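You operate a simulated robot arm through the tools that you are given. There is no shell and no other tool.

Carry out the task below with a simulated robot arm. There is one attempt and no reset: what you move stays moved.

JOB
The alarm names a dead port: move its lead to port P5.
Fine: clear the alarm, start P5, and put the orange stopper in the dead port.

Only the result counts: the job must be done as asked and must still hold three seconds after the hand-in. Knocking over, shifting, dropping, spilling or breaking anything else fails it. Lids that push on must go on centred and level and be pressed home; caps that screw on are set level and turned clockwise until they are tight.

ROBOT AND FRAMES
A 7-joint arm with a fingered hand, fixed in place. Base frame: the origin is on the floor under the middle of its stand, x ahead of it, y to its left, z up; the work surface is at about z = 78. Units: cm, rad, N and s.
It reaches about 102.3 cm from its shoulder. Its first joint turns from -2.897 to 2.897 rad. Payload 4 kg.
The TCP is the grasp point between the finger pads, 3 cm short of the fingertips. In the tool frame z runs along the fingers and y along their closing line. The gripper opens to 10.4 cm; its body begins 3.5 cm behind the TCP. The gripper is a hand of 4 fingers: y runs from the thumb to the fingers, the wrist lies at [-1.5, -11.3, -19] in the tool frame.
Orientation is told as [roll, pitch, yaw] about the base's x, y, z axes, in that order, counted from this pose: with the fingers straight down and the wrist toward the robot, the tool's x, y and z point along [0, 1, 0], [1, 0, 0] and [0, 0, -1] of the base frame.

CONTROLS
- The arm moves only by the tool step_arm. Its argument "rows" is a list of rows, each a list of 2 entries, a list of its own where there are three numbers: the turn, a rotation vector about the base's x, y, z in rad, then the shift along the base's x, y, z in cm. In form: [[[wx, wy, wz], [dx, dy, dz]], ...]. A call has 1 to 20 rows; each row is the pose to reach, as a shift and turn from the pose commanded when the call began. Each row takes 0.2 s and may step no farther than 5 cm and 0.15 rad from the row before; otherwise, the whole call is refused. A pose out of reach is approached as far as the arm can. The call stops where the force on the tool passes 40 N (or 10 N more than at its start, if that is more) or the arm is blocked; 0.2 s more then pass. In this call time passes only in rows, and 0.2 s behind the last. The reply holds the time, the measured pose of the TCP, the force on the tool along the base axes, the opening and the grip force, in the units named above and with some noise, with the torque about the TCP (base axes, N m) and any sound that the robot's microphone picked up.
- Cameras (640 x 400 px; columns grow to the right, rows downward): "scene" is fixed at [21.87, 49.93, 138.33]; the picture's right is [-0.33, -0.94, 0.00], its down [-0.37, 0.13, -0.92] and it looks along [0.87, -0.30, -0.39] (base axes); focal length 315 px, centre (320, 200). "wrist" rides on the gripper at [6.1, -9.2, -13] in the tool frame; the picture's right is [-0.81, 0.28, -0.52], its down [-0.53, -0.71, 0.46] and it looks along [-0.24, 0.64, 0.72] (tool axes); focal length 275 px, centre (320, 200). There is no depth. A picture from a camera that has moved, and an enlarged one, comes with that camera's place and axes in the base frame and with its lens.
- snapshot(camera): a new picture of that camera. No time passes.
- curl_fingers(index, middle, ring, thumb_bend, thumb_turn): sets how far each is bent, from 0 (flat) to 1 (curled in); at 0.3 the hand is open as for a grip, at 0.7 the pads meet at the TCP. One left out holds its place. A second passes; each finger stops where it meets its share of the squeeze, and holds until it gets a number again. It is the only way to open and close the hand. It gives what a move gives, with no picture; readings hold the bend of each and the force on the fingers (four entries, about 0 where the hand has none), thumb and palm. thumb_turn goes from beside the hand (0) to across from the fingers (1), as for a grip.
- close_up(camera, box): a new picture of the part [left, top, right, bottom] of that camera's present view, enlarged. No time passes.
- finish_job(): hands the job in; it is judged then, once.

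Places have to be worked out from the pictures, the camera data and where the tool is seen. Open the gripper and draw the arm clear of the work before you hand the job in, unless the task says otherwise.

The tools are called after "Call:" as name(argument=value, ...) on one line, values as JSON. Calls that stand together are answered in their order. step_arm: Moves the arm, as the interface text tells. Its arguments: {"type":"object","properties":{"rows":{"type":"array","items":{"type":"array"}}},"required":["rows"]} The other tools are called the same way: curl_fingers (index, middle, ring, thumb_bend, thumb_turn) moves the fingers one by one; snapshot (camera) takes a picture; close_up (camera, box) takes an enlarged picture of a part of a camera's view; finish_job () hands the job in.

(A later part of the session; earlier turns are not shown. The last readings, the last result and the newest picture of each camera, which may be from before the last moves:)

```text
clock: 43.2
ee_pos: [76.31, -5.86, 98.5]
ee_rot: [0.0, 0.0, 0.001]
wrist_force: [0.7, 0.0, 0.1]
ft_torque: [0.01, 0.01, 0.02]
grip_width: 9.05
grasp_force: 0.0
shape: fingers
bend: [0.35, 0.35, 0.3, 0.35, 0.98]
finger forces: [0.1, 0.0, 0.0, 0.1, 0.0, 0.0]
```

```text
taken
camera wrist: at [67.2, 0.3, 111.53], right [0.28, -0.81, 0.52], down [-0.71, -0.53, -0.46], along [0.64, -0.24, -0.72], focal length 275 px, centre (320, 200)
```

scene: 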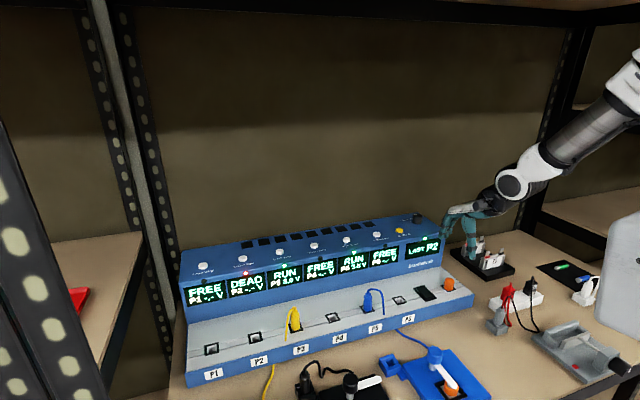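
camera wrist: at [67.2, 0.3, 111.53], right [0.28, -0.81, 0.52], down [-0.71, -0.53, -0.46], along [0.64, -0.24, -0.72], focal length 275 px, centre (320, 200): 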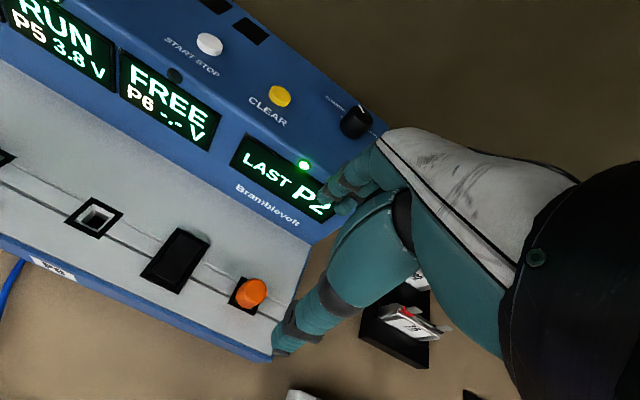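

P5 still runs. I enlarge the stopper in the wrist view to set the alignment.

Call:
close_up(camera="wrist", box=[210, 260, 290, 320])

Call:
close_up(camera="scene", box=[418, 260, 482, 300])

```text
6.67 times, centred on (250, 290) of wrist
camera zoom: at [67.2, 0.3, 111.53], right [0.28, -0.81, 0.52], down [-0.71, -0.53, -0.46], along [0.64, -0.24, -0.72], focal length 1835 px, centre (787, -400)
```

zoom: 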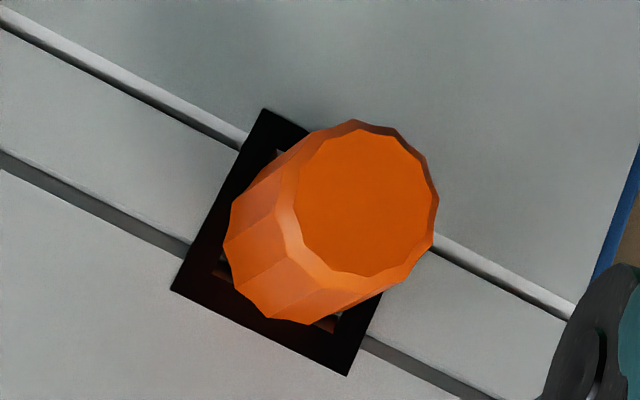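

```text
10.00 times, centred on (450, 280) of scene
camera zoom: at [21.87, 49.93, 138.33], right [-0.33, -0.94, 0.0], down [-0.37, 0.13, -0.92], along [0.87, -0.3, -0.39], focal length 3153 px, centre (-980, -600)
```

zoom: 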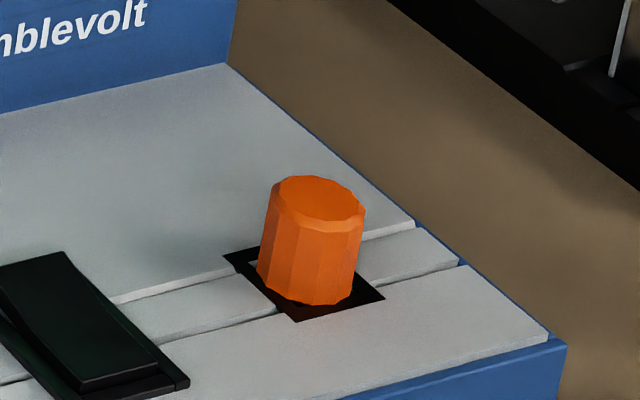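

The wrist view puts the stopper within about 0.1 cm of the TCP in x, and I offset the hand 0.25 cm in +y so the stopper sits between index and middle. I descend to TCP z≈86.9.

Call:
step_arm(rows=[[[0, 0, 0], [-0.05, 0.15, -3]], [[0, 0, 0], [-0.1, 0.25, -6]], [[0, 0, 0], [-0.1, 0.25, -8]], [[0, 0, 0], [-0.1, 0.25, -9.5]], [[0, 0, 0], [-0.1, 0.25, -10.5]], [[0, 0, 0], [-0.1, 0.25, -11.1]], [[0, 0, 0], [-0.1, 0.25, -11.45]]])

Call:
curl_fingers(index=0.55, middle=0.55, thumb_bend=0.55, thumb_turn=1.0)

Call:
close_up(camera="scene", box=[418, 260, 482, 300])

Call:
close_up(camera="wrist", box=[240, 180, 400, 280])

```text
clock: 44.8
ee_pos: [76.18, -5.6, 86.8]
ee_rot: [-0.001, 0.0, -0.001]
wrist_force: [0.3, -0.5, 0.2]
ft_torque: [-0.03, -0.07, 0.01]
grip_width: 9.07
grasp_force: 0.1
shape: fingers
bend: [0.35, 0.35, 0.3, 0.35, 0.98]
finger forces: [0.0, 0.0, 0.0, 0.0, 0.0, 0.0]
```

```text
clock: 45.8
ee_pos: [76.36, -5.53, 87.0]
ee_rot: [0.0, -0.001, 0.0]
wrist_force: [-0.1, 0.7, 0.6]
ft_torque: [-0.01, 0.01, 0.01]
grip_width: 3.97
grasp_force: 0.0
shape: fingers
bend: [0.55, 0.55, 0.3, 0.55, 1.0]
finger forces: [0.0, 0.0, 0.1, 0.0, 0.0, 0.0]
```

```text
10.00 times, centred on (450, 280) of scene
camera zoom: at [21.87, 49.93, 138.33], right [-0.33, -0.94, 0.0], down [-0.37, 0.13, -0.92], along [0.87, -0.3, -0.39], focal length 3153 px, centre (-980, -600)
```

zoom: 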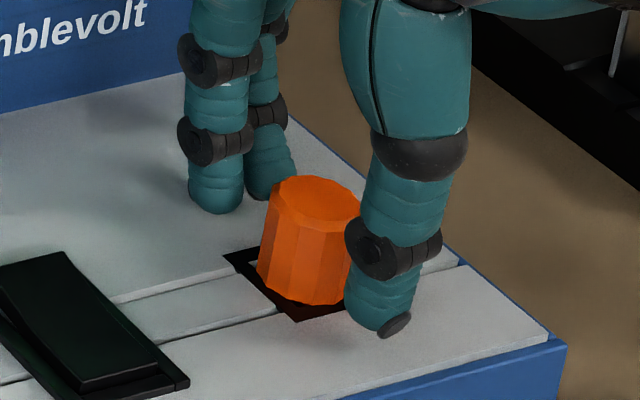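

```text
4.00 times, centred on (320, 230) of wrist
camera zoom: at [67.13, 0.62, 99.99], right [0.28, -0.81, 0.52], down [-0.71, -0.53, -0.46], along [0.64, -0.24, -0.72], focal length 1101 px, centre (320, 80)
```

zoom: 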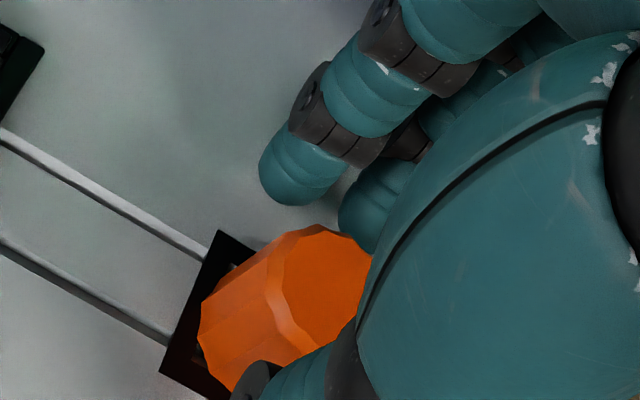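

The stopper sits between thumb and the index/middle groove with no contact. I close step by step.

Call:
curl_fingers(index=0.62, middle=0.62, thumb_bend=0.62, thumb_turn=1.0)

Call:
close_up(camera="scene", box=[418, 260, 482, 300])

Call:
close_up(camera="wrist", box=[240, 180, 400, 280])

```text
clock: 46.8
ee_pos: [76.24, -5.6, 86.79]
ee_rot: [0.0, 0.0, 0.0]
wrist_force: [0.5, 0.6, 0.1]
ft_torque: [0.0, 0.03, -0.03]
grip_width: 2.19
grasp_force: 0.2
shape: fingers
bend: [0.62, 0.62, 0.3, 0.61, 1.0]
finger forces: [0.1, 0.0, 0.0, 0.0, 0.3, 0.1]
```

```text
10.00 times, centred on (450, 280) of scene
camera zoom: at [21.87, 49.93, 138.33], right [-0.33, -0.94, 0.0], down [-0.37, 0.13, -0.92], along [0.87, -0.3, -0.39], focal length 3153 px, centre (-980, -600)
```

zoom: 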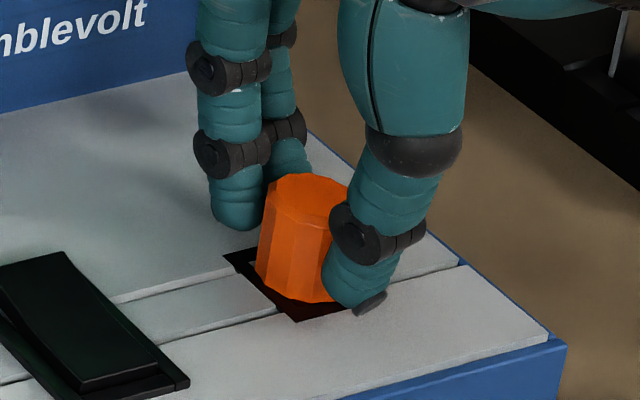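

```text
4.00 times, centred on (320, 230) of wrist
camera zoom: at [67.13, 0.62, 99.98], right [0.28, -0.81, 0.52], down [-0.71, -0.53, -0.46], along [0.64, -0.24, -0.72], focal length 1101 px, centre (320, 80)
```

zoom: 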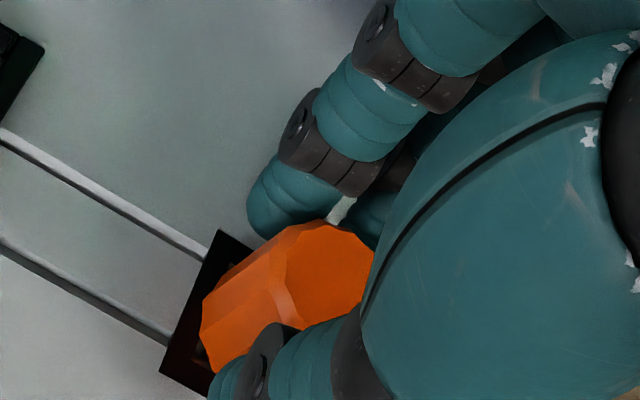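

The thumb has touched first and started tilting the stopper slightly to +x. I hold the thumb and bring the fingers in to meet it.

Call:
curl_fingers(index=0.67, middle=0.67, thumb_bend=0.6, thumb_turn=1.0)

Call:
close_up(camera="scene", box=[418, 260, 482, 300])

Call:
close_up(camera="wrist", box=[240, 180, 400, 280])

```text
clock: 47.8
ee_pos: [76.3, -5.55, 86.84]
ee_rot: [-0.001, 0.002, 0.002]
wrist_force: [1.5, 0.2, 1.4]
ft_torque: [0.01, -0.05, -0.01]
grip_width: 1.99
grasp_force: 1.5
shape: fingers
bend: [0.66, 0.66, 0.3, 0.59, 1.0]
finger forces: [1.0, 1.1, 0.0, 0.0, 1.0, 0.1]
```

```text
10.00 times, centred on (450, 280) of scene
camera zoom: at [21.87, 49.93, 138.33], right [-0.33, -0.94, 0.0], down [-0.37, 0.13, -0.92], along [0.87, -0.3, -0.39], focal length 3153 px, centre (-980, -600)
```

zoom: 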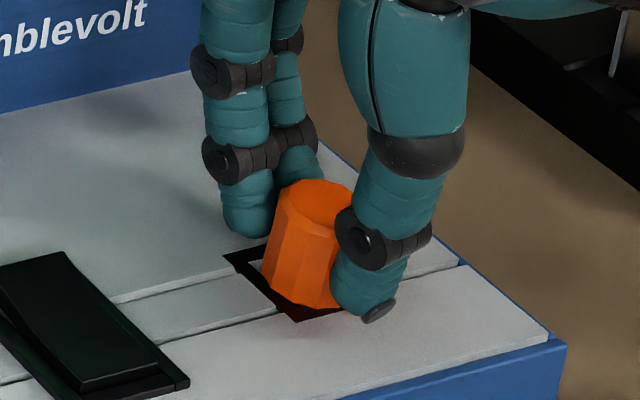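

```text
4.00 times, centred on (320, 230) of wrist
camera zoom: at [67.13, 0.62, 99.99], right [0.28, -0.81, 0.52], down [-0.71, -0.53, -0.46], along [0.64, -0.24, -0.72], focal length 1101 px, centre (320, 80)
```

zoom: 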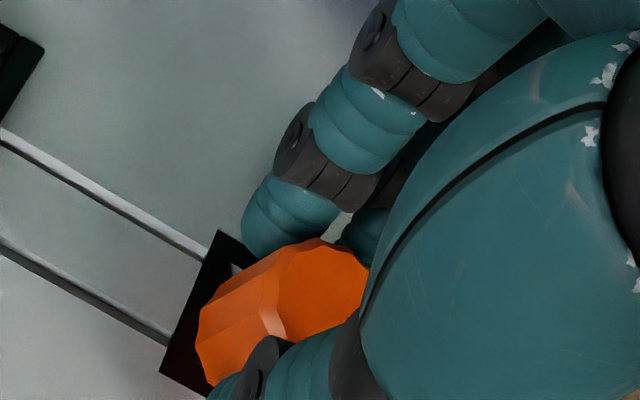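

All three contacts are balanced at about 1 N. I squeeze evenly, with the thumb slightly stronger to keep the stopper upright.

Call:
curl_fingers(index=0.71, middle=0.71, thumb_bend=0.7, thumb_turn=1.0)

Call:
close_up(camera="scene", box=[418, 260, 482, 300])

Call:
close_up(camera="wrist", box=[240, 180, 400, 280])

```text
clock: 48.8
ee_pos: [76.2, -5.56, 86.8]
ee_rot: [-0.001, -0.002, 0.0]
wrist_force: [1.3, -0.1, -0.2]
ft_torque: [-0.01, -0.02, 0.0]
grip_width: 1.73
grasp_force: 8.0
shape: fingers
bend: [0.66, 0.67, 0.3, 0.62, 1.0]
finger forces: [4.1, 4.3, 0.1, 0.0, 7.4, 0.0]
```

```text
10.00 times, centred on (450, 280) of scene
camera zoom: at [21.87, 49.93, 138.33], right [-0.33, -0.94, 0.0], down [-0.37, 0.13, -0.92], along [0.87, -0.3, -0.39], focal length 3153 px, centre (-980, -600)
```

zoom: 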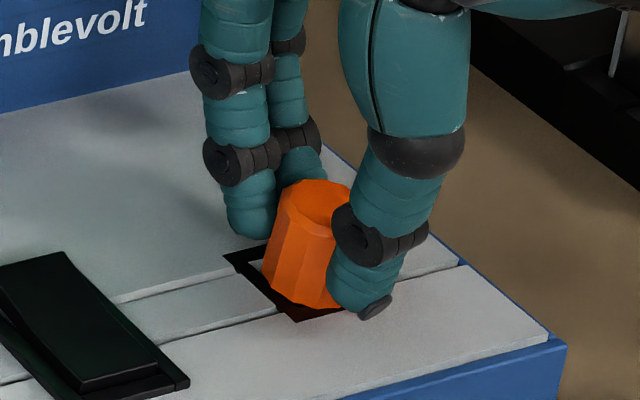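

```text
4.00 times, centred on (320, 230) of wrist
camera zoom: at [67.13, 0.62, 99.98], right [0.28, -0.81, 0.52], down [-0.71, -0.53, -0.46], along [0.64, -0.24, -0.72], focal length 1101 px, centre (320, 80)
```

zoom: 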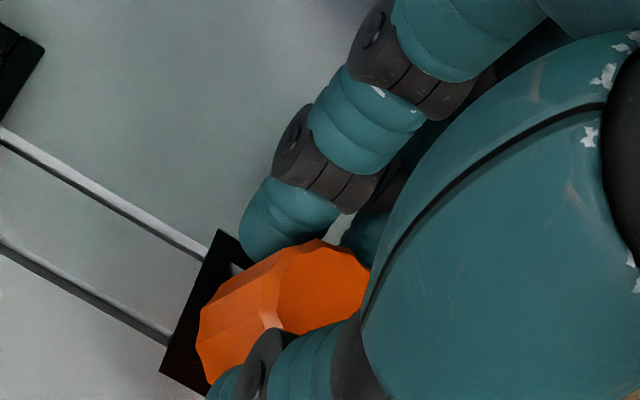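

Balanced at 4.1/4.3/7.4 N. I tighten a little more for a safe hold, then lift slowly by 1.5 cm.

Call:
curl_fingers(index=0.72, middle=0.72, thumb_bend=0.74, thumb_turn=1.0)

Call:
step_arm(rows=[[[0, 0, 0], [0, 0, 0.3]], [[0, 0, 0], [0, 0, 0.6]], [[0, 0, 0], [0, 0, 1.0]], [[0, 0, 0], [0, 0, 1.5]]])

Call:
close_up(camera="scene", box=[418, 255, 482, 295])

Call:
close_up(camera="wrist", box=[240, 180, 400, 280])

```text
clock: 49.8
ee_pos: [76.33, -5.57, 86.87]
ee_rot: [-0.001, 0.001, -0.001]
wrist_force: [-0.2, -0.8, 0.2]
ft_torque: [0.03, -0.01, 0.01]
grip_width: 1.64
grasp_force: 11.8
shape: fingers
bend: [0.71, 0.66, 0.3, 0.63, 1.0]
finger forces: [5.9, 6.2, 0.0, 0.0, 11.5, 0.0]
```

```text
clock: 50.8
ee_pos: [76.3, -5.54, 88.38]
ee_rot: [0.002, 0.0, 0.001]
wrist_force: [0.1, 0.2, 0.8]
ft_torque: [0.0, 0.03, -0.01]
grip_width: 1.67
grasp_force: 11.5
shape: fingers
bend: [0.71, 0.66, 0.3, 0.63, 1.0]
finger forces: [6.2, 6.4, 0.0, 0.0, 11.3, 0.0]
```

```text
10.00 times, centred on (450, 275) of scene
camera zoom: at [21.87, 49.93, 138.33], right [-0.33, -0.94, 0.0], down [-0.37, 0.13, -0.92], along [0.87, -0.3, -0.39], focal length 3153 px, centre (-980, -550)
```

zoom: 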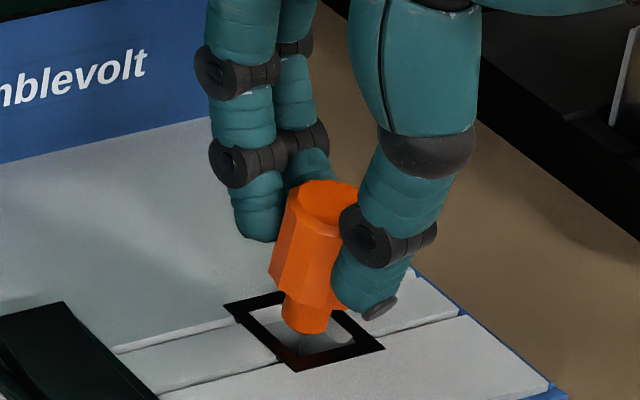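

```text
4.00 times, centred on (320, 230) of wrist
camera zoom: at [67.15, 0.61, 101.49], right [0.27, -0.81, 0.52], down [-0.71, -0.53, -0.46], along [0.65, -0.24, -0.72], focal length 1101 px, centre (320, 80)
```

zoom: 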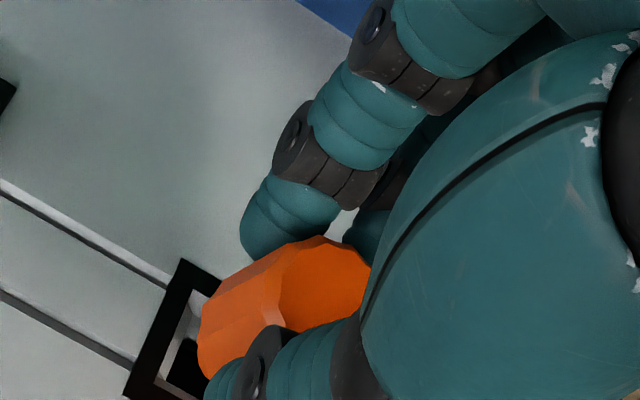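

The stopper lifts out cleanly with its orange shank visible. I raise it clear and inspect its tilt in the hand.

Call:
step_arm(rows=[[[0, 0, 0], [0, 0, 1]], [[0, 0, 0], [0, 0, 3]], [[0, 0, 0], [0, 0, 6]], [[0, 0, 0], [0, 0, 9]], [[0, 0, 0], [0, 0, 11.5]]])

Call:
snapshot(camera="scene")

Call:
close_up(camera="wrist", box=[240, 180, 400, 280])

Call:
close_up(camera="scene", box=[418, 215, 482, 255])

```text
clock: 52.0
ee_pos: [76.3, -5.44, 100.02]
ee_rot: [0.0, -0.001, -0.001]
wrist_force: [0.6, -0.5, -0.4]
ft_torque: [-0.06, 0.01, -0.02]
grip_width: 1.64
grasp_force: 12.0
shape: fingers
bend: [0.71, 0.66, 0.3, 0.63, 1.0]
finger forces: [6.2, 6.6, 0.0, 0.1, 11.2, 0.0]
```

```text
taken
```

scene: 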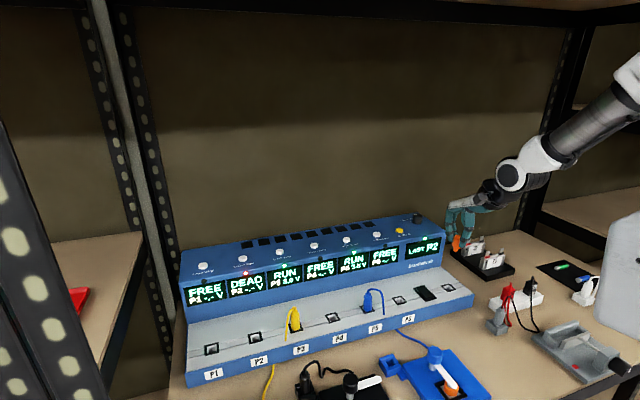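

```text
4.00 times, centred on (320, 230) of wrist
camera zoom: at [67.13, 0.64, 113.1], right [0.28, -0.81, 0.52], down [-0.71, -0.53, -0.46], along [0.64, -0.24, -0.72], focal length 1101 px, centre (320, 80)
```

zoom: 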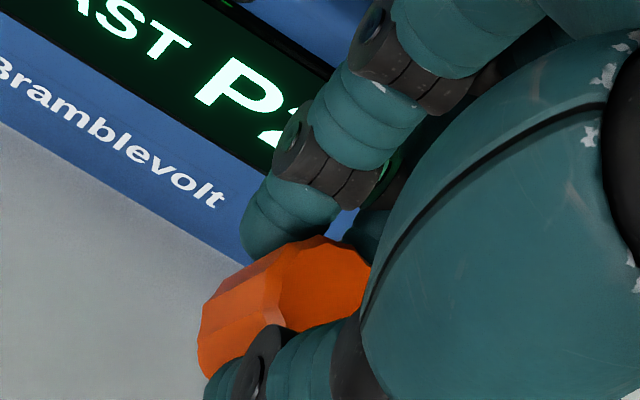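

```text
10.00 times, centred on (450, 235) of scene
camera zoom: at [21.87, 49.93, 138.33], right [-0.33, -0.94, 0.0], down [-0.37, 0.13, -0.92], along [0.87, -0.3, -0.39], focal length 3153 px, centre (-980, -150)
```

zoom: 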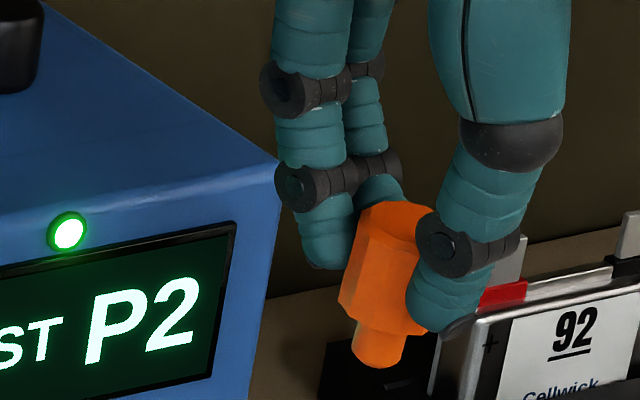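

The stopper is held with a slight lean. I carry it at z≈100 along the deck, stopping above P5's line for another tilt view.

Call:
step_arm(rows=[[[0, 0, 0], [0, 4, 0.5]], [[0, 0, 0], [0, 8, 1]], [[0, 0, 0], [0.1, 12, 1]], [[0, 0, 0], [0.1, 16, 1]], [[0, 0, 0], [0.2, 20, 1]], [[0, 0, 0], [0.2, 24.2, 1]]])

Call:
close_up(camera="scene", box=[345, 225, 409, 265])

```text
clock: 53.4
ee_pos: [76.56, 18.66, 100.98]
ee_rot: [0.0, -0.002, -0.002]
wrist_force: [-0.7, -0.6, -0.7]
ft_torque: [0.03, -0.03, 0.0]
grip_width: 1.64
grasp_force: 11.7
shape: fingers
bend: [0.71, 0.66, 0.3, 0.63, 1.0]
finger forces: [6.1, 6.8, 0.0, 0.1, 11.0, 0.0]
```

```text
10.00 times, centred on (377, 245) of scene
camera zoom: at [21.87, 49.93, 138.33], right [-0.33, -0.94, 0.0], down [-0.37, 0.13, -0.92], along [0.87, -0.3, -0.39], focal length 3153 px, centre (-250, -250)
```

zoom: 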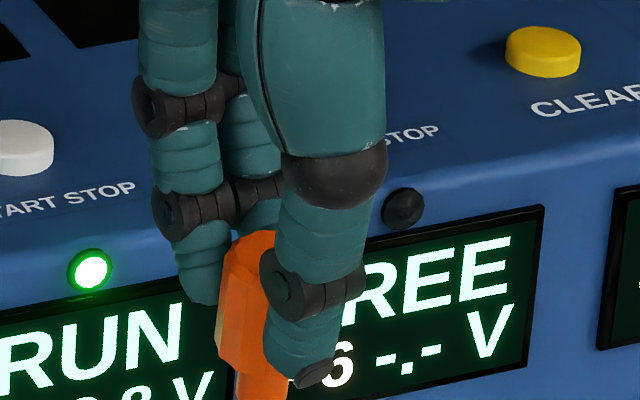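

I enlarge further to measure the stopper's axis.

Call:
close_up(camera="scene", box=[360, 243, 392, 275])

Call:
snapshot(camera="wrist")

```text
12.50 times, centred on (376, 259) of scene
camera zoom: at [21.87, 49.93, 138.33], right [-0.33, -0.94, 0.0], down [-0.37, 0.13, -0.92], along [0.87, -0.3, -0.39], focal length 3941 px, centre (-380, -538)
```

zoom: 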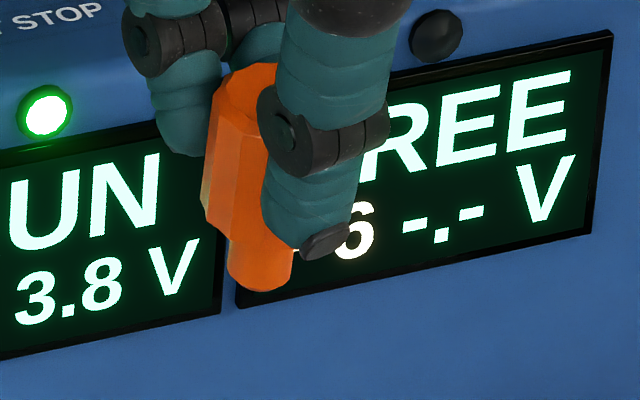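

```text
taken
camera wrist: at [67.42, 24.82, 114.01], right [0.27, -0.81, 0.52], down [-0.71, -0.53, -0.46], along [0.64, -0.24, -0.72], focal length 275 px, centre (320, 200)
```

wrist: 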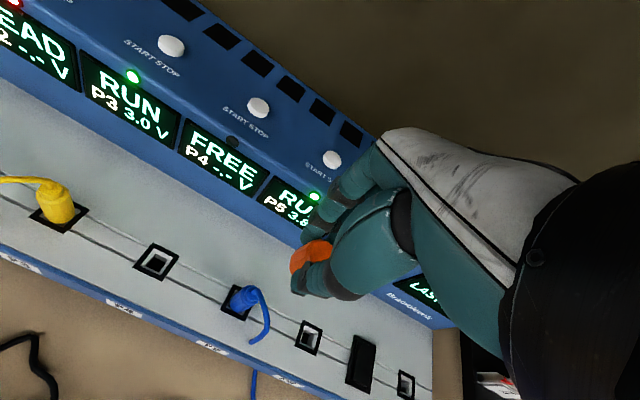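

The shank axis is near vertical, with perhaps 0.08 rad of lean (top toward -x). I carry on to above P2 and apply a small corrective pitch, compensating the position.

Call:
step_arm(rows=[[[0, 0, 0], [0, 4, 0]], [[0, 0, 0], [0, 8.5, 0]], [[0, 0, 0], [0, 13, 0]], [[0, 0, 0], [0, 17.5, 0]], [[0, 0, 0], [0, 22, 0]], [[0, 0.03, 0], [0.2, 26, 0]], [[0, 0.06, 0], [0.4, 27.9, 0]], [[0, 0.07, 0], [0.45, 27.9, -2]], [[0, 0.07, 0], [0.45, 27.9, -4]]])

Call:
snapshot(camera="wrist")

Call:
close_up(camera="scene", box=[230, 265, 278, 305])

Call:
close_up(camera="wrist", box=[220, 200, 340, 310])

```text
clock: 55.4
ee_pos: [77.77, 45.94, 97.6]
ee_rot: [0.01, 0.068, -0.013]
wrist_force: [-0.1, 0.4, 0.3]
ft_torque: [0.0, -0.02, -0.01]
grip_width: 1.6
grasp_force: 12.0
shape: fingers
bend: [0.71, 0.66, 0.3, 0.63, 1.0]
finger forces: [6.4, 6.9, 0.0, 0.0, 11.0, 0.0]
```

```text
taken
camera wrist: at [69.59, 52.06, 111.43], right [0.3, -0.82, 0.49], down [-0.75, -0.52, -0.41], along [0.59, -0.24, -0.77], focal length 275 px, centre (320, 200)
```

wrist: 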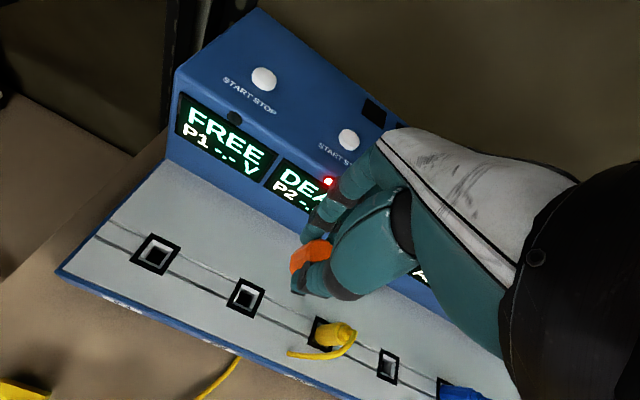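

```text
10.00 times, centred on (254, 285) of scene
camera zoom: at [21.87, 49.93, 138.33], right [-0.33, -0.94, 0.0], down [-0.37, 0.13, -0.92], along [0.87, -0.3, -0.39], focal length 3153 px, centre (980, -650)
```

zoom: 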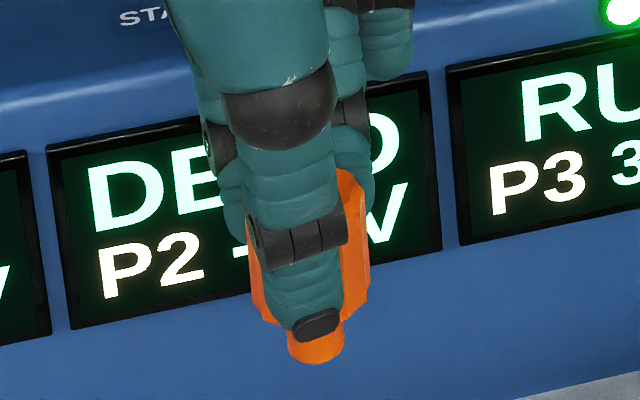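

```text
3.64 times, centred on (280, 255) of wrist
camera zoom: at [69.59, 52.06, 111.43], right [0.3, -0.82, 0.49], down [-0.75, -0.52, -0.41], along [0.59, -0.24, -0.77], focal length 1001 px, centre (466, 0)
```

zoom: 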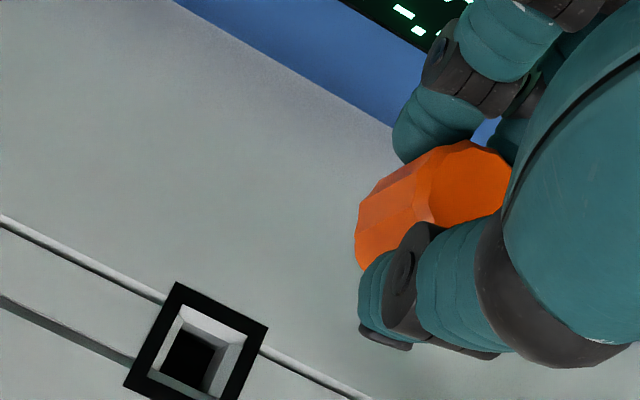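

The reading (77.8, 45.9, 97.6) differs from the commanded (77.0, 46.6, 96.9), so the arm may not have settled. I hold the pose briefly to see.

Call:
step_arm(rows=[[[0, 0, 0], [0, 0, 0]], [[0, 0, 0], [0, 0, 0]]])

```text
clock: 56.0
ee_pos: [77.77, 45.72, 97.63]
ee_rot: [0.009, 0.066, -0.015]
wrist_force: [0.1, 0.4, -0.2]
ft_torque: [0.01, -0.01, 0.02]
grip_width: 1.57
grasp_force: 12.1
shape: fingers
bend: [0.71, 0.66, 0.3, 0.63, 1.0]
finger forces: [6.3, 6.9, 0.0, 0.0, 10.9, 0.0]
```

The deviation is steady, so some joint limit is reached with this tilt. I undo the small pitch and the x offset to see whether the arm tracks properly.

Call:
step_arm(rows=[[[0, -0.035, 0], [-0.2, 0, 0.5]], [[0, -0.07, 0], [-0.4, 0, 1]], [[0, -0.07, 0], [-0.4, 0, 1]]])

```text
clock: 57.0
ee_pos: [80.8, 42.59, 98.72]
ee_rot: [0.012, -0.005, -0.079]
wrist_force: [-0.2, 0.1, -1.1]
ft_torque: [-0.04, -0.06, -0.04]
grip_width: 1.58
grasp_force: 12.6
shape: fingers
bend: [0.71, 0.66, 0.3, 0.64, 1.0]
finger forces: [6.3, 7.0, 0.0, 0.0, 10.9, 0.0]
stopped in row 3: the arm was blocked; the commanded pose is now the measured one
```

The arm drifted to (80.8, 42.6) and reports being blocked. I look at the whole scene before doing anything else.

Call:
snapshot(camera="scene")

Call:
snapshot(camera="wrist")

```text
taken
```

scene: 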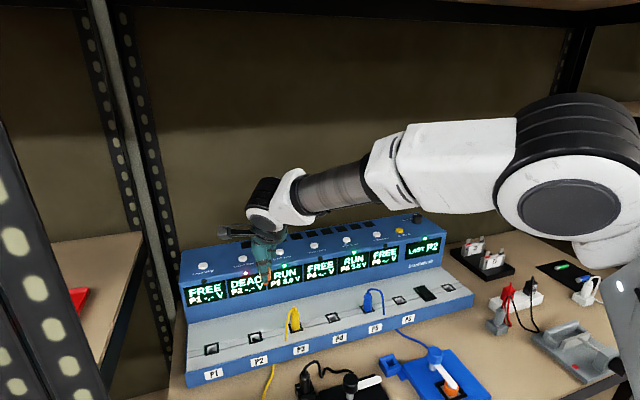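

```text
taken
camera wrist: at [72.06, 49.4, 111.73], right [0.21, -0.83, 0.51], down [-0.75, -0.47, -0.46], along [0.63, -0.29, -0.72], focal length 275 px, centre (320, 200)
```

wrist: 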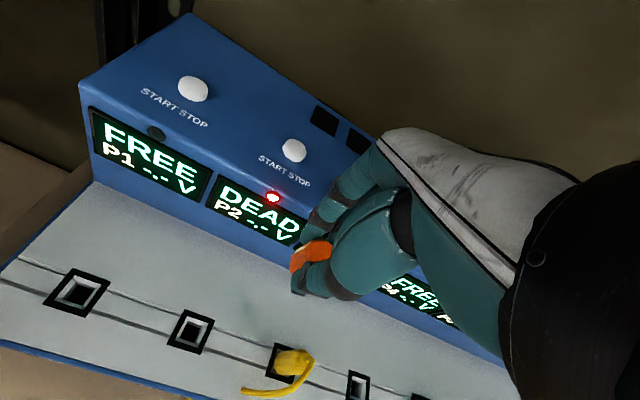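

Nothing is touching; it seems to be a joint limit from the elbow posture. I back away up and toward the robot, restoring the yaw, so the arm regains a good posture before approaching P2 as it did at first.

Call:
step_arm(rows=[[[0, 0, 0], [-0.5, 0, 1.5]], [[0, 0, 0], [-2, -0.5, 3.5]], [[0, 0, 0.02], [-4, -1.5, 5.5]], [[0, 0, 0.04], [-6.5, -3, 7.5]], [[0, 0, 0.06], [-9, -5, 10]], [[0, 0, 0.08], [-11.5, -7.5, 12.5]]])

Call:
snapshot(camera="scene")

```text
clock: 58.4
ee_pos: [68.47, 35.69, 110.45]
ee_rot: [0.001, 0.0, 0.016]
wrist_force: [0.9, -0.2, -1.2]
ft_torque: [-0.01, 0.02, -0.01]
grip_width: 1.56
grasp_force: 12.9
shape: fingers
bend: [0.71, 0.66, 0.3, 0.64, 1.0]
finger forces: [6.6, 7.0, 0.0, 0.1, 10.9, 0.0]
```

```text
taken
```

scene: 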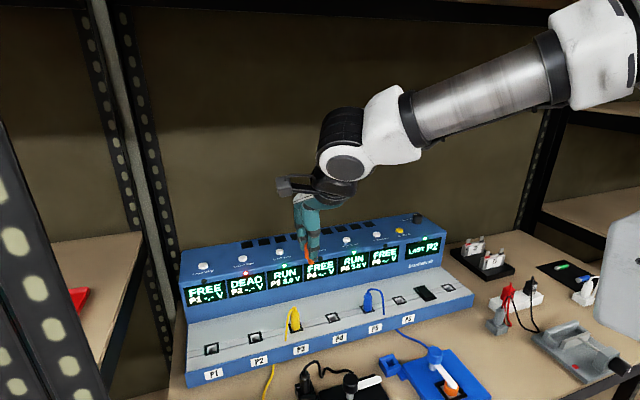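

The arm moves again. I continue back to the starting area to reset the posture, correcting the small residual rotation.

Call:
step_arm(rows=[[[-0.002, 0, 0], [-2, -2.5, 2.2]], [[-0.004, 0.002, 0], [-4, -5, 4.5]], [[-0.006, 0.003, 0], [-6, -7.5, 6.8]], [[-0.008, 0.004, 0], [-8, -10, 9]], [[-0.01, 0.005, 0], [-10, -12.5, 11.3]], [[-0.012, 0.005, 0], [-12, -15, 13.6]], [[-0.012, 0.005, 0], [-14.4, -17.9, 15.9]], [[-0.012, 0.005, 0], [-14.4, -17.9, 15.9]]])

Call:
snapshot(camera="scene")

```text
clock: 60.2
ee_pos: [54.24, 17.68, 126.45]
ee_rot: [-0.009, 0.003, 0.012]
wrist_force: [0.2, -0.9, -0.7]
ft_torque: [0.02, 0.0, -0.01]
grip_width: 1.59
grasp_force: 12.1
shape: fingers
bend: [0.71, 0.66, 0.3, 0.64, 1.0]
finger forces: [6.7, 7.2, 0.0, 0.1, 10.8, 0.0]
```

```text
taken
```

scene: 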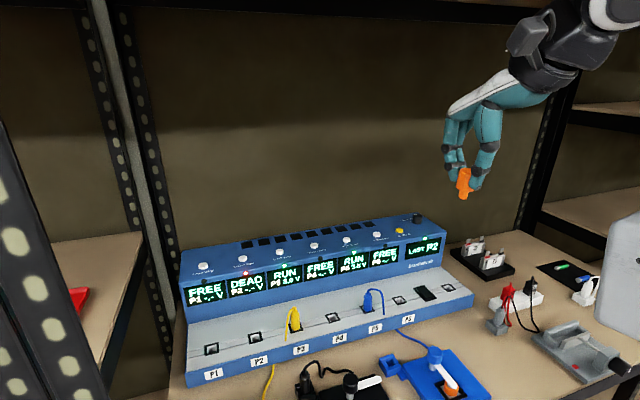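

The arm is back near its starting pose, and the held stopper is well visible. I take close views to measure the stopper's axis in the hand.

Call:
close_up(camera="scene", box=[432, 155, 496, 205])

Call:
close_up(camera="wrist", box=[260, 200, 360, 300])

```text
8.00 times, centred on (464, 180) of scene
camera zoom: at [21.87, 49.93, 138.33], right [-0.33, -0.94, 0.0], down [-0.37, 0.13, -0.92], along [0.87, -0.3, -0.39], focal length 2522 px, centre (-832, 360)
```

zoom: 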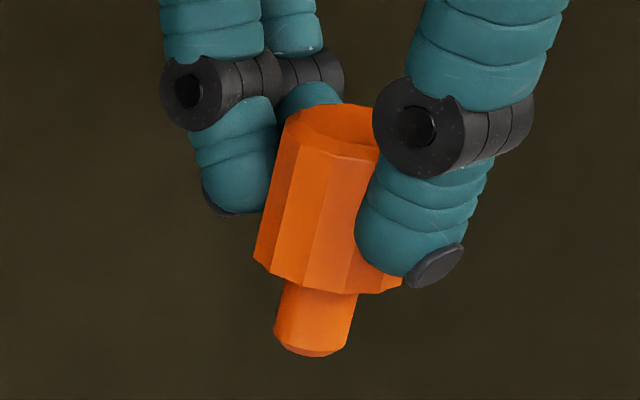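

```text
4.00 times, centred on (310, 250) of wrist
camera zoom: at [45.14, 23.88, 139.57], right [0.29, -0.8, 0.52], down [-0.71, -0.55, -0.45], along [0.65, -0.24, -0.72], focal length 1101 px, centre (360, 0)
```

zoom: 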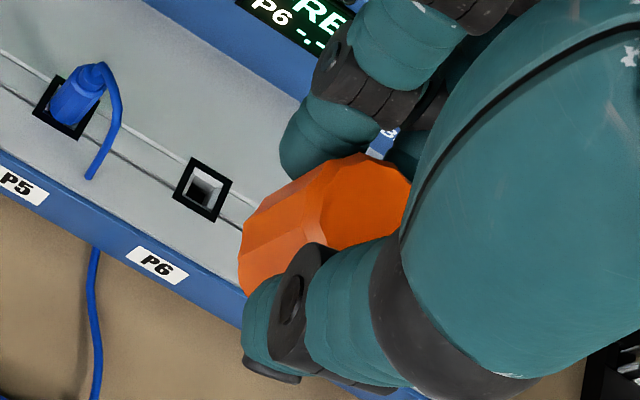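

The stopper's axis is within about 0.05–0.08 rad of vertical, which is fine without extra tilt. I retrace the original approach path toward P2, correcting the small residual rotation.

Call:
step_arm(rows=[[[0.003, 0, -0.004], [1.57, 2.87, -1.43]], [[0.006, -0.001, -0.008], [3.14, 5.74, -2.86]], [[0.009, -0.003, -0.012], [4.7, 8.6, -4.3]], [[0.009, -0.003, -0.012], [6.3, 11.5, -5.7]], [[0.009, -0.003, -0.012], [7.85, 14.35, -7.15]], [[0.009, -0.003, -0.012], [9.4, 17.2, -8.6]], [[0.009, -0.003, -0.012], [11, 20.1, -10]], [[0.009, -0.003, -0.012], [12.55, 23, -11.4]], [[0.009, -0.003, -0.012], [14.1, 25.8, -12.9]], [[0.009, -0.003, -0.012], [15.69, 28.7, -14.3]], [[0.009, -0.003, -0.012], [15.69, 28.7, -14.3]]])

Call:
snapshot(camera="scene")

```text
clock: 62.6
ee_pos: [69.87, 46.5, 112.15]
ee_rot: [0.0, 0.001, 0.002]
wrist_force: [-0.5, 0.4, -1.2]
ft_torque: [-0.01, 0.05, -0.02]
grip_width: 1.57
grasp_force: 12.2
shape: fingers
bend: [0.71, 0.66, 0.3, 0.64, 1.0]
finger forces: [6.6, 7.2, 0.0, 0.1, 10.7, 0.0]
```

```text
taken
```

scene: 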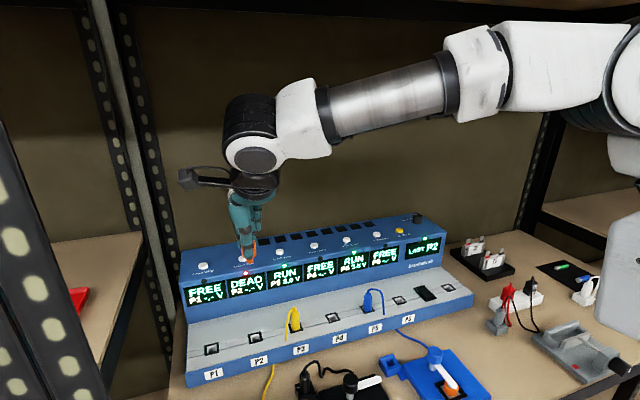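

Tracking is good at (69.9, 46.5, 112.2). I continue to above P2 as in the first approach.

Call:
step_arm(rows=[[[0, 0, 0], [2.2, 0.05, -4]], [[0, 0, 0], [4.4, 0.1, -8]], [[0, 0, 0], [6.6, 0.1, -12]], [[0, 0, 0], [6.7, 0.1, -16]], [[0, 0, 0], [6.7, 0.1, -16]]])

Call:
snapshot(camera="scene")

Call:
close_up(camera="scene", box=[230, 265, 278, 305])

Call:
close_up(camera="wrist", box=[220, 200, 340, 310])

```text
clock: 63.8
ee_pos: [76.7, 46.6, 96.2]
ee_rot: [0.002, 0.001, 0.0]
wrist_force: [-0.4, 0.0, -0.3]
ft_torque: [0.0, -0.01, 0.03]
grip_width: 1.57
grasp_force: 12.5
shape: fingers
bend: [0.71, 0.66, 0.3, 0.64, 1.0]
finger forces: [6.7, 7.3, 0.1, 0.1, 10.8, 0.0]
```

```text
taken
```

scene: 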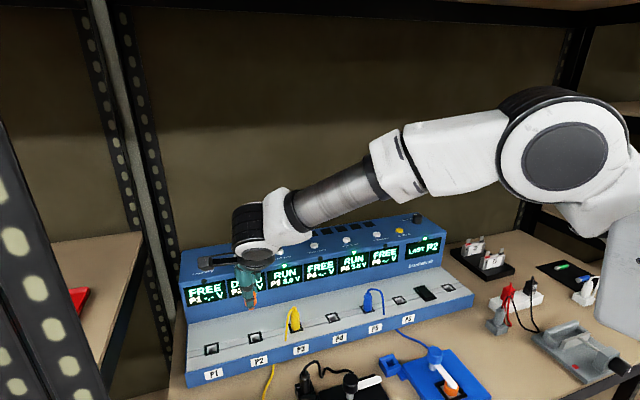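

```text
10.00 times, centred on (254, 285) of scene
camera zoom: at [21.87, 49.93, 138.33], right [-0.33, -0.94, 0.0], down [-0.37, 0.13, -0.92], along [0.87, -0.3, -0.39], focal length 3153 px, centre (980, -650)
```

zoom: 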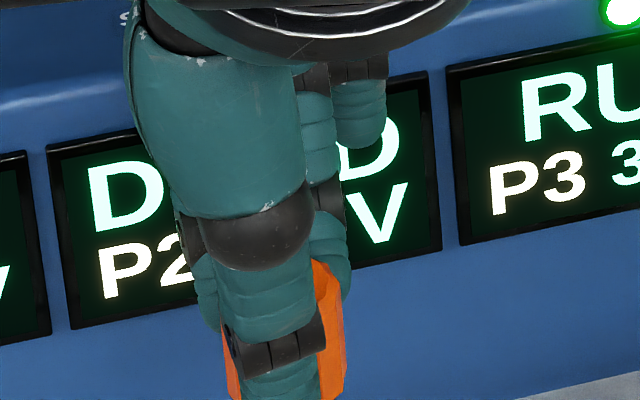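

```text
3.64 times, centred on (280, 255) of wrist
camera zoom: at [67.49, 52.85, 109.32], right [0.28, -0.81, 0.52], down [-0.71, -0.53, -0.46], along [0.64, -0.24, -0.72], focal length 1001 px, centre (466, 0)
```

zoom: 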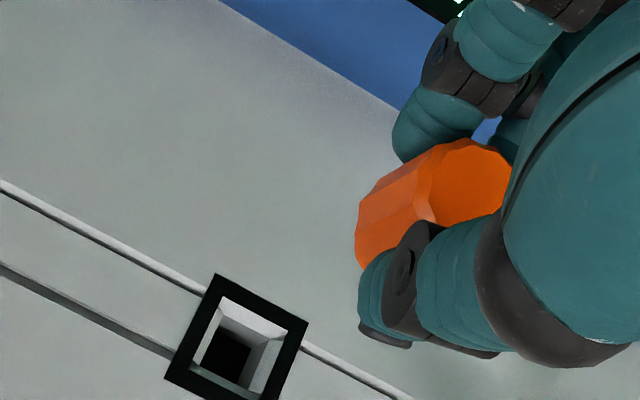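

The arm tracks well at (76.7, 46.6, 96.2). The wrist view puts P2 about 0.4 cm short in x of the TCP, so I shift -0.4 in x and descend to just above the port for a relative check.

Call:
step_arm(rows=[[[0, 0, 0], [-0.2, 0, -2]], [[0, 0, 0], [-0.4, 0, -4]], [[0, 0, 0], [-0.4, 0, -5.5]], [[0, 0, 0], [-0.4, 0, -6.6]], [[0, 0, 0], [-0.4, 0, -6.6]]])

Call:
close_up(camera="scene", box=[230, 305, 278, 345])

Call:
close_up(camera="wrist", box=[240, 200, 340, 300])

```text
clock: 65.0
ee_pos: [76.19, 46.62, 89.65]
ee_rot: [0.0, 0.0, 0.0]
wrist_force: [0.6, 0.2, 0.5]
ft_torque: [-0.01, 0.03, -0.01]
grip_width: 1.54
grasp_force: 12.5
shape: fingers
bend: [0.71, 0.66, 0.3, 0.64, 1.0]
finger forces: [6.7, 7.3, 0.0, 0.0, 10.8, 0.0]
```

```text
10.00 times, centred on (254, 325) of scene
camera zoom: at [21.87, 49.93, 138.33], right [-0.33, -0.94, 0.0], down [-0.37, 0.13, -0.92], along [0.87, -0.3, -0.39], focal length 3153 px, centre (980, -1050)
```

zoom: 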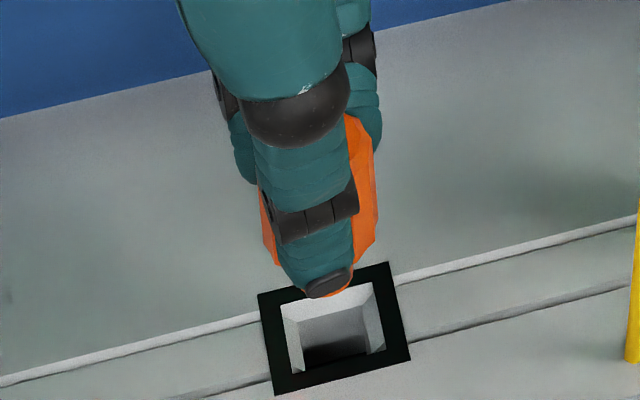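

```text
4.00 times, centred on (290, 250) of wrist
camera zoom: at [67.12, 52.74, 102.73], right [0.28, -0.81, 0.52], down [-0.71, -0.53, -0.46], along [0.64, -0.24, -0.72], focal length 1101 px, centre (440, 0)
```

zoom: 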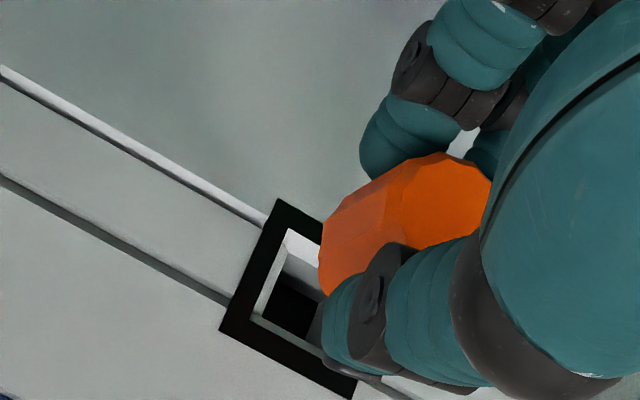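

I enlarge the wrist view around the stopper's lower end to see the shank against the port.

Call:
close_up(camera="wrist", box=[280, 235, 340, 295])

Call:
close_up(camera="scene", box=[246, 320, 278, 345])

```text
6.67 times, centred on (310, 265) of wrist
camera zoom: at [67.12, 52.74, 102.73], right [0.28, -0.81, 0.52], down [-0.71, -0.53, -0.46], along [0.64, -0.24, -0.72], focal length 1835 px, centre (387, -233)
```

zoom: 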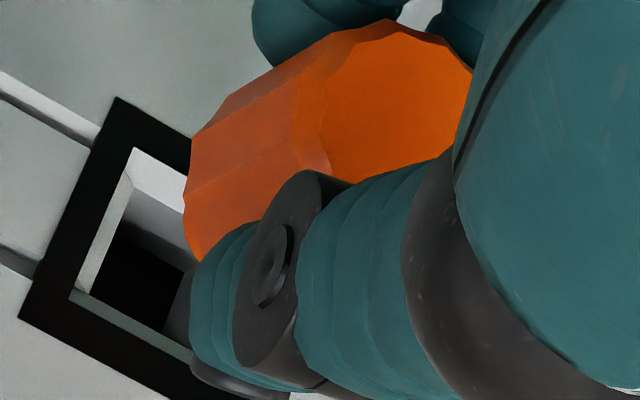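

```text
16.00 times, centred on (262, 332) of scene
camera zoom: at [21.87, 49.93, 138.33], right [-0.33, -0.94, 0.0], down [-0.37, 0.13, -0.92], along [0.87, -0.3, -0.39], focal length 5045 px, centre (1248, -1920)
```

zoom: 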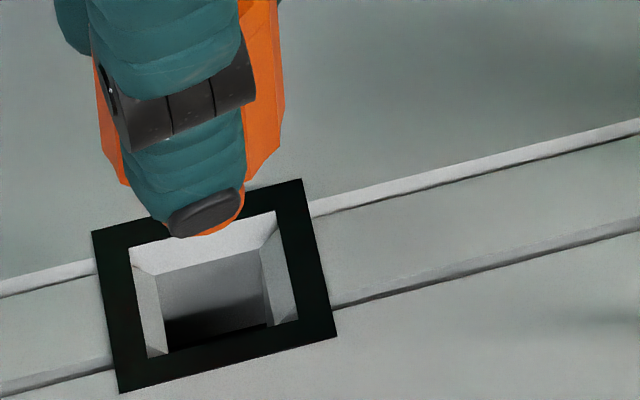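

The stopper is close to upright. Its shank lines up with P2 within about 0.1 cm in both views, and the port opening is tapered. I shift (+0.05, -0.08) and descend slowly.

Call:
step_arm(rows=[[[0, 0, 0], [0.05, -0.08, -0.4]], [[0, 0, 0], [0.05, -0.08, -0.8]], [[0, 0, 0], [0.05, -0.08, -1.2]], [[0, 0, 0], [0.05, -0.08, -1.6]]])

Call:
close_up(camera="scene", box=[238, 318, 278, 346])

Call:
close_up(camera="wrist", box=[240, 200, 340, 300])

```text
clock: 66.0
ee_pos: [76.31, 46.37, 87.96]
ee_rot: [-0.001, 0.001, 0.003]
wrist_force: [0.6, 0.3, -0.4]
ft_torque: [-0.03, 0.01, -0.03]
grip_width: 1.57
grasp_force: 12.3
shape: fingers
bend: [0.71, 0.66, 0.3, 0.64, 1.0]
finger forces: [6.7, 7.4, 0.0, 0.0, 10.8, 0.0]
```

```text
14.29 times, centred on (258, 332) of scene
camera zoom: at [21.87, 49.93, 138.33], right [-0.33, -0.94, 0.0], down [-0.37, 0.13, -0.92], along [0.87, -0.3, -0.39], focal length 4504 px, centre (1206, -1686)
```

zoom: 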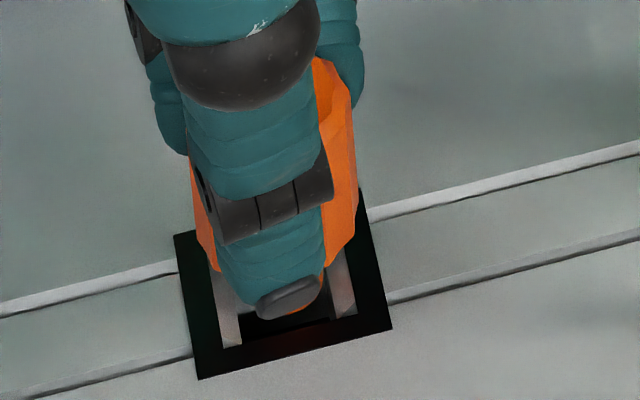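

```text
4.00 times, centred on (290, 250) of wrist
camera zoom: at [67.16, 52.64, 101.12], right [0.28, -0.81, 0.52], down [-0.71, -0.53, -0.46], along [0.64, -0.24, -0.72], focal length 1101 px, centre (440, 0)
```

zoom: 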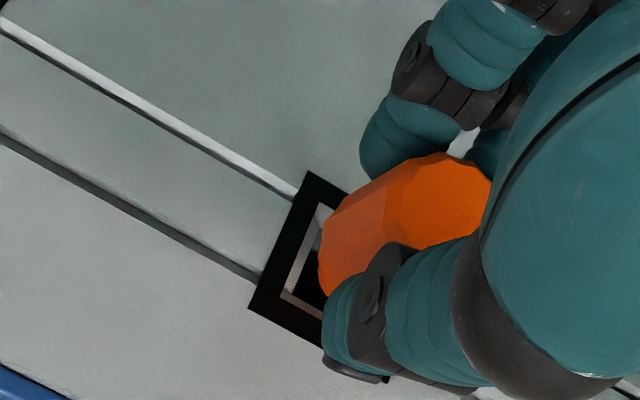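

The shank is entering the P2 opening with no force. I continue down in small steps.

Call:
step_arm(rows=[[[0, 0, 0], [0, 0, -0.25]], [[0, 0, 0], [0, 0, -0.5]], [[0, 0, 0], [0, 0, -0.75]]])

Call:
close_up(camera="scene", box=[238, 318, 278, 346])

Call:
close_up(camera="wrist", box=[240, 200, 340, 300])

```text
clock: 66.8
ee_pos: [76.22, 46.53, 87.16]
ee_rot: [0.0, 0.002, -0.001]
wrist_force: [1.0, -0.3, 1.4]
ft_torque: [0.04, -0.07, 0.02]
grip_width: 1.53
grasp_force: 13.3
shape: fingers
bend: [0.71, 0.66, 0.3, 0.64, 1.0]
finger forces: [7.2, 8.1, 0.0, 0.1, 10.9, 0.1]
```

```text
14.29 times, centred on (258, 332) of scene
camera zoom: at [21.87, 49.93, 138.33], right [-0.33, -0.94, 0.0], down [-0.37, 0.13, -0.92], along [0.87, -0.3, -0.39], focal length 4504 px, centre (1206, -1686)
```

zoom: 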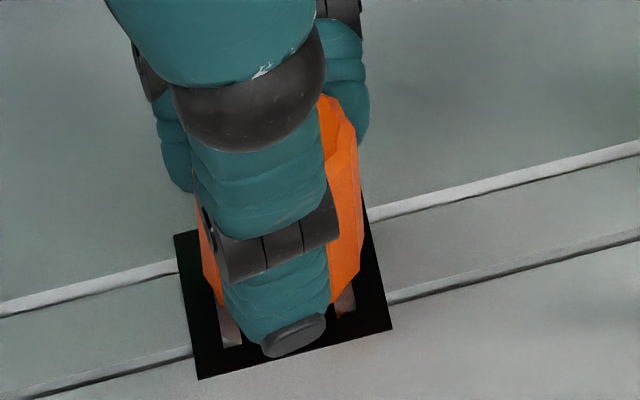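

```text
4.00 times, centred on (290, 250) of wrist
camera zoom: at [67.16, 52.63, 100.36], right [0.28, -0.81, 0.52], down [-0.71, -0.53, -0.46], along [0.64, -0.24, -0.72], focal length 1101 px, centre (440, 0)
```

zoom: 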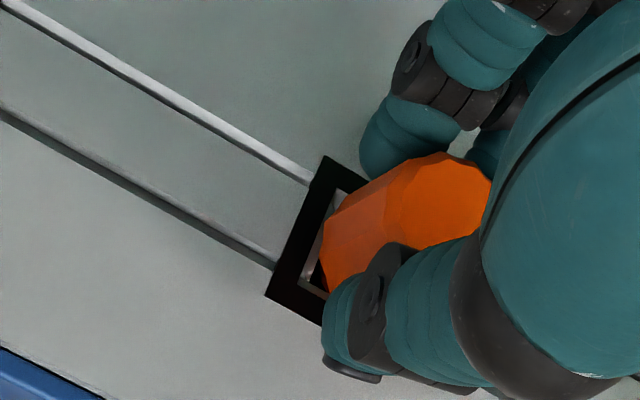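

The stopper slides in with slight force (1.4 N). I press on in 0.15 cm steps until it bottoms.

Call:
step_arm(rows=[[[0, 0, 0], [0, 0, -0.15]], [[0, 0, 0], [0, 0, -0.3]]])

Call:
close_up(camera="scene", box=[238, 318, 278, 346])

Call:
close_up(camera="wrist", box=[240, 200, 340, 300])

```text
clock: 67.4
ee_pos: [76.24, 46.35, 86.9]
ee_rot: [-0.001, -0.001, 0.004]
wrist_force: [0.3, 0.7, 1.7]
ft_torque: [0.01, -0.01, 0.02]
grip_width: 1.55
grasp_force: 12.7
shape: fingers
bend: [0.71, 0.66, 0.3, 0.64, 1.0]
finger forces: [7.0, 7.8, 0.1, 0.0, 11.1, 0.0]
```

```text
14.29 times, centred on (258, 332) of scene
camera zoom: at [21.87, 49.93, 138.33], right [-0.33, -0.94, 0.0], down [-0.37, 0.13, -0.92], along [0.87, -0.3, -0.39], focal length 4504 px, centre (1206, -1686)
```

zoom: 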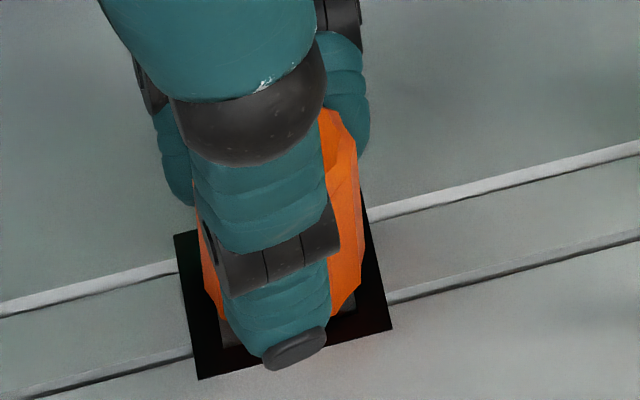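

```text
4.00 times, centred on (290, 250) of wrist
camera zoom: at [67.18, 52.64, 100.06], right [0.28, -0.81, 0.52], down [-0.71, -0.53, -0.46], along [0.64, -0.24, -0.72], focal length 1101 px, centre (440, 0)
```

zoom: 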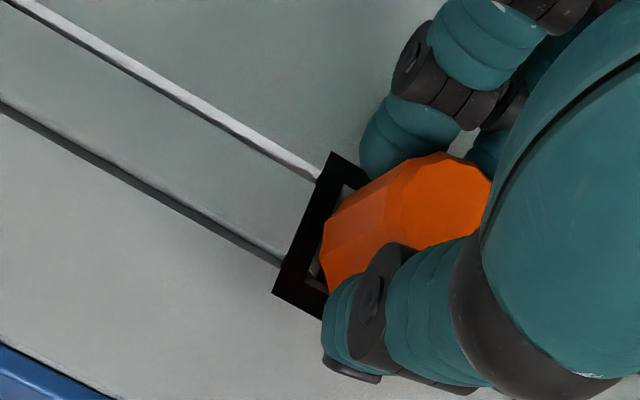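

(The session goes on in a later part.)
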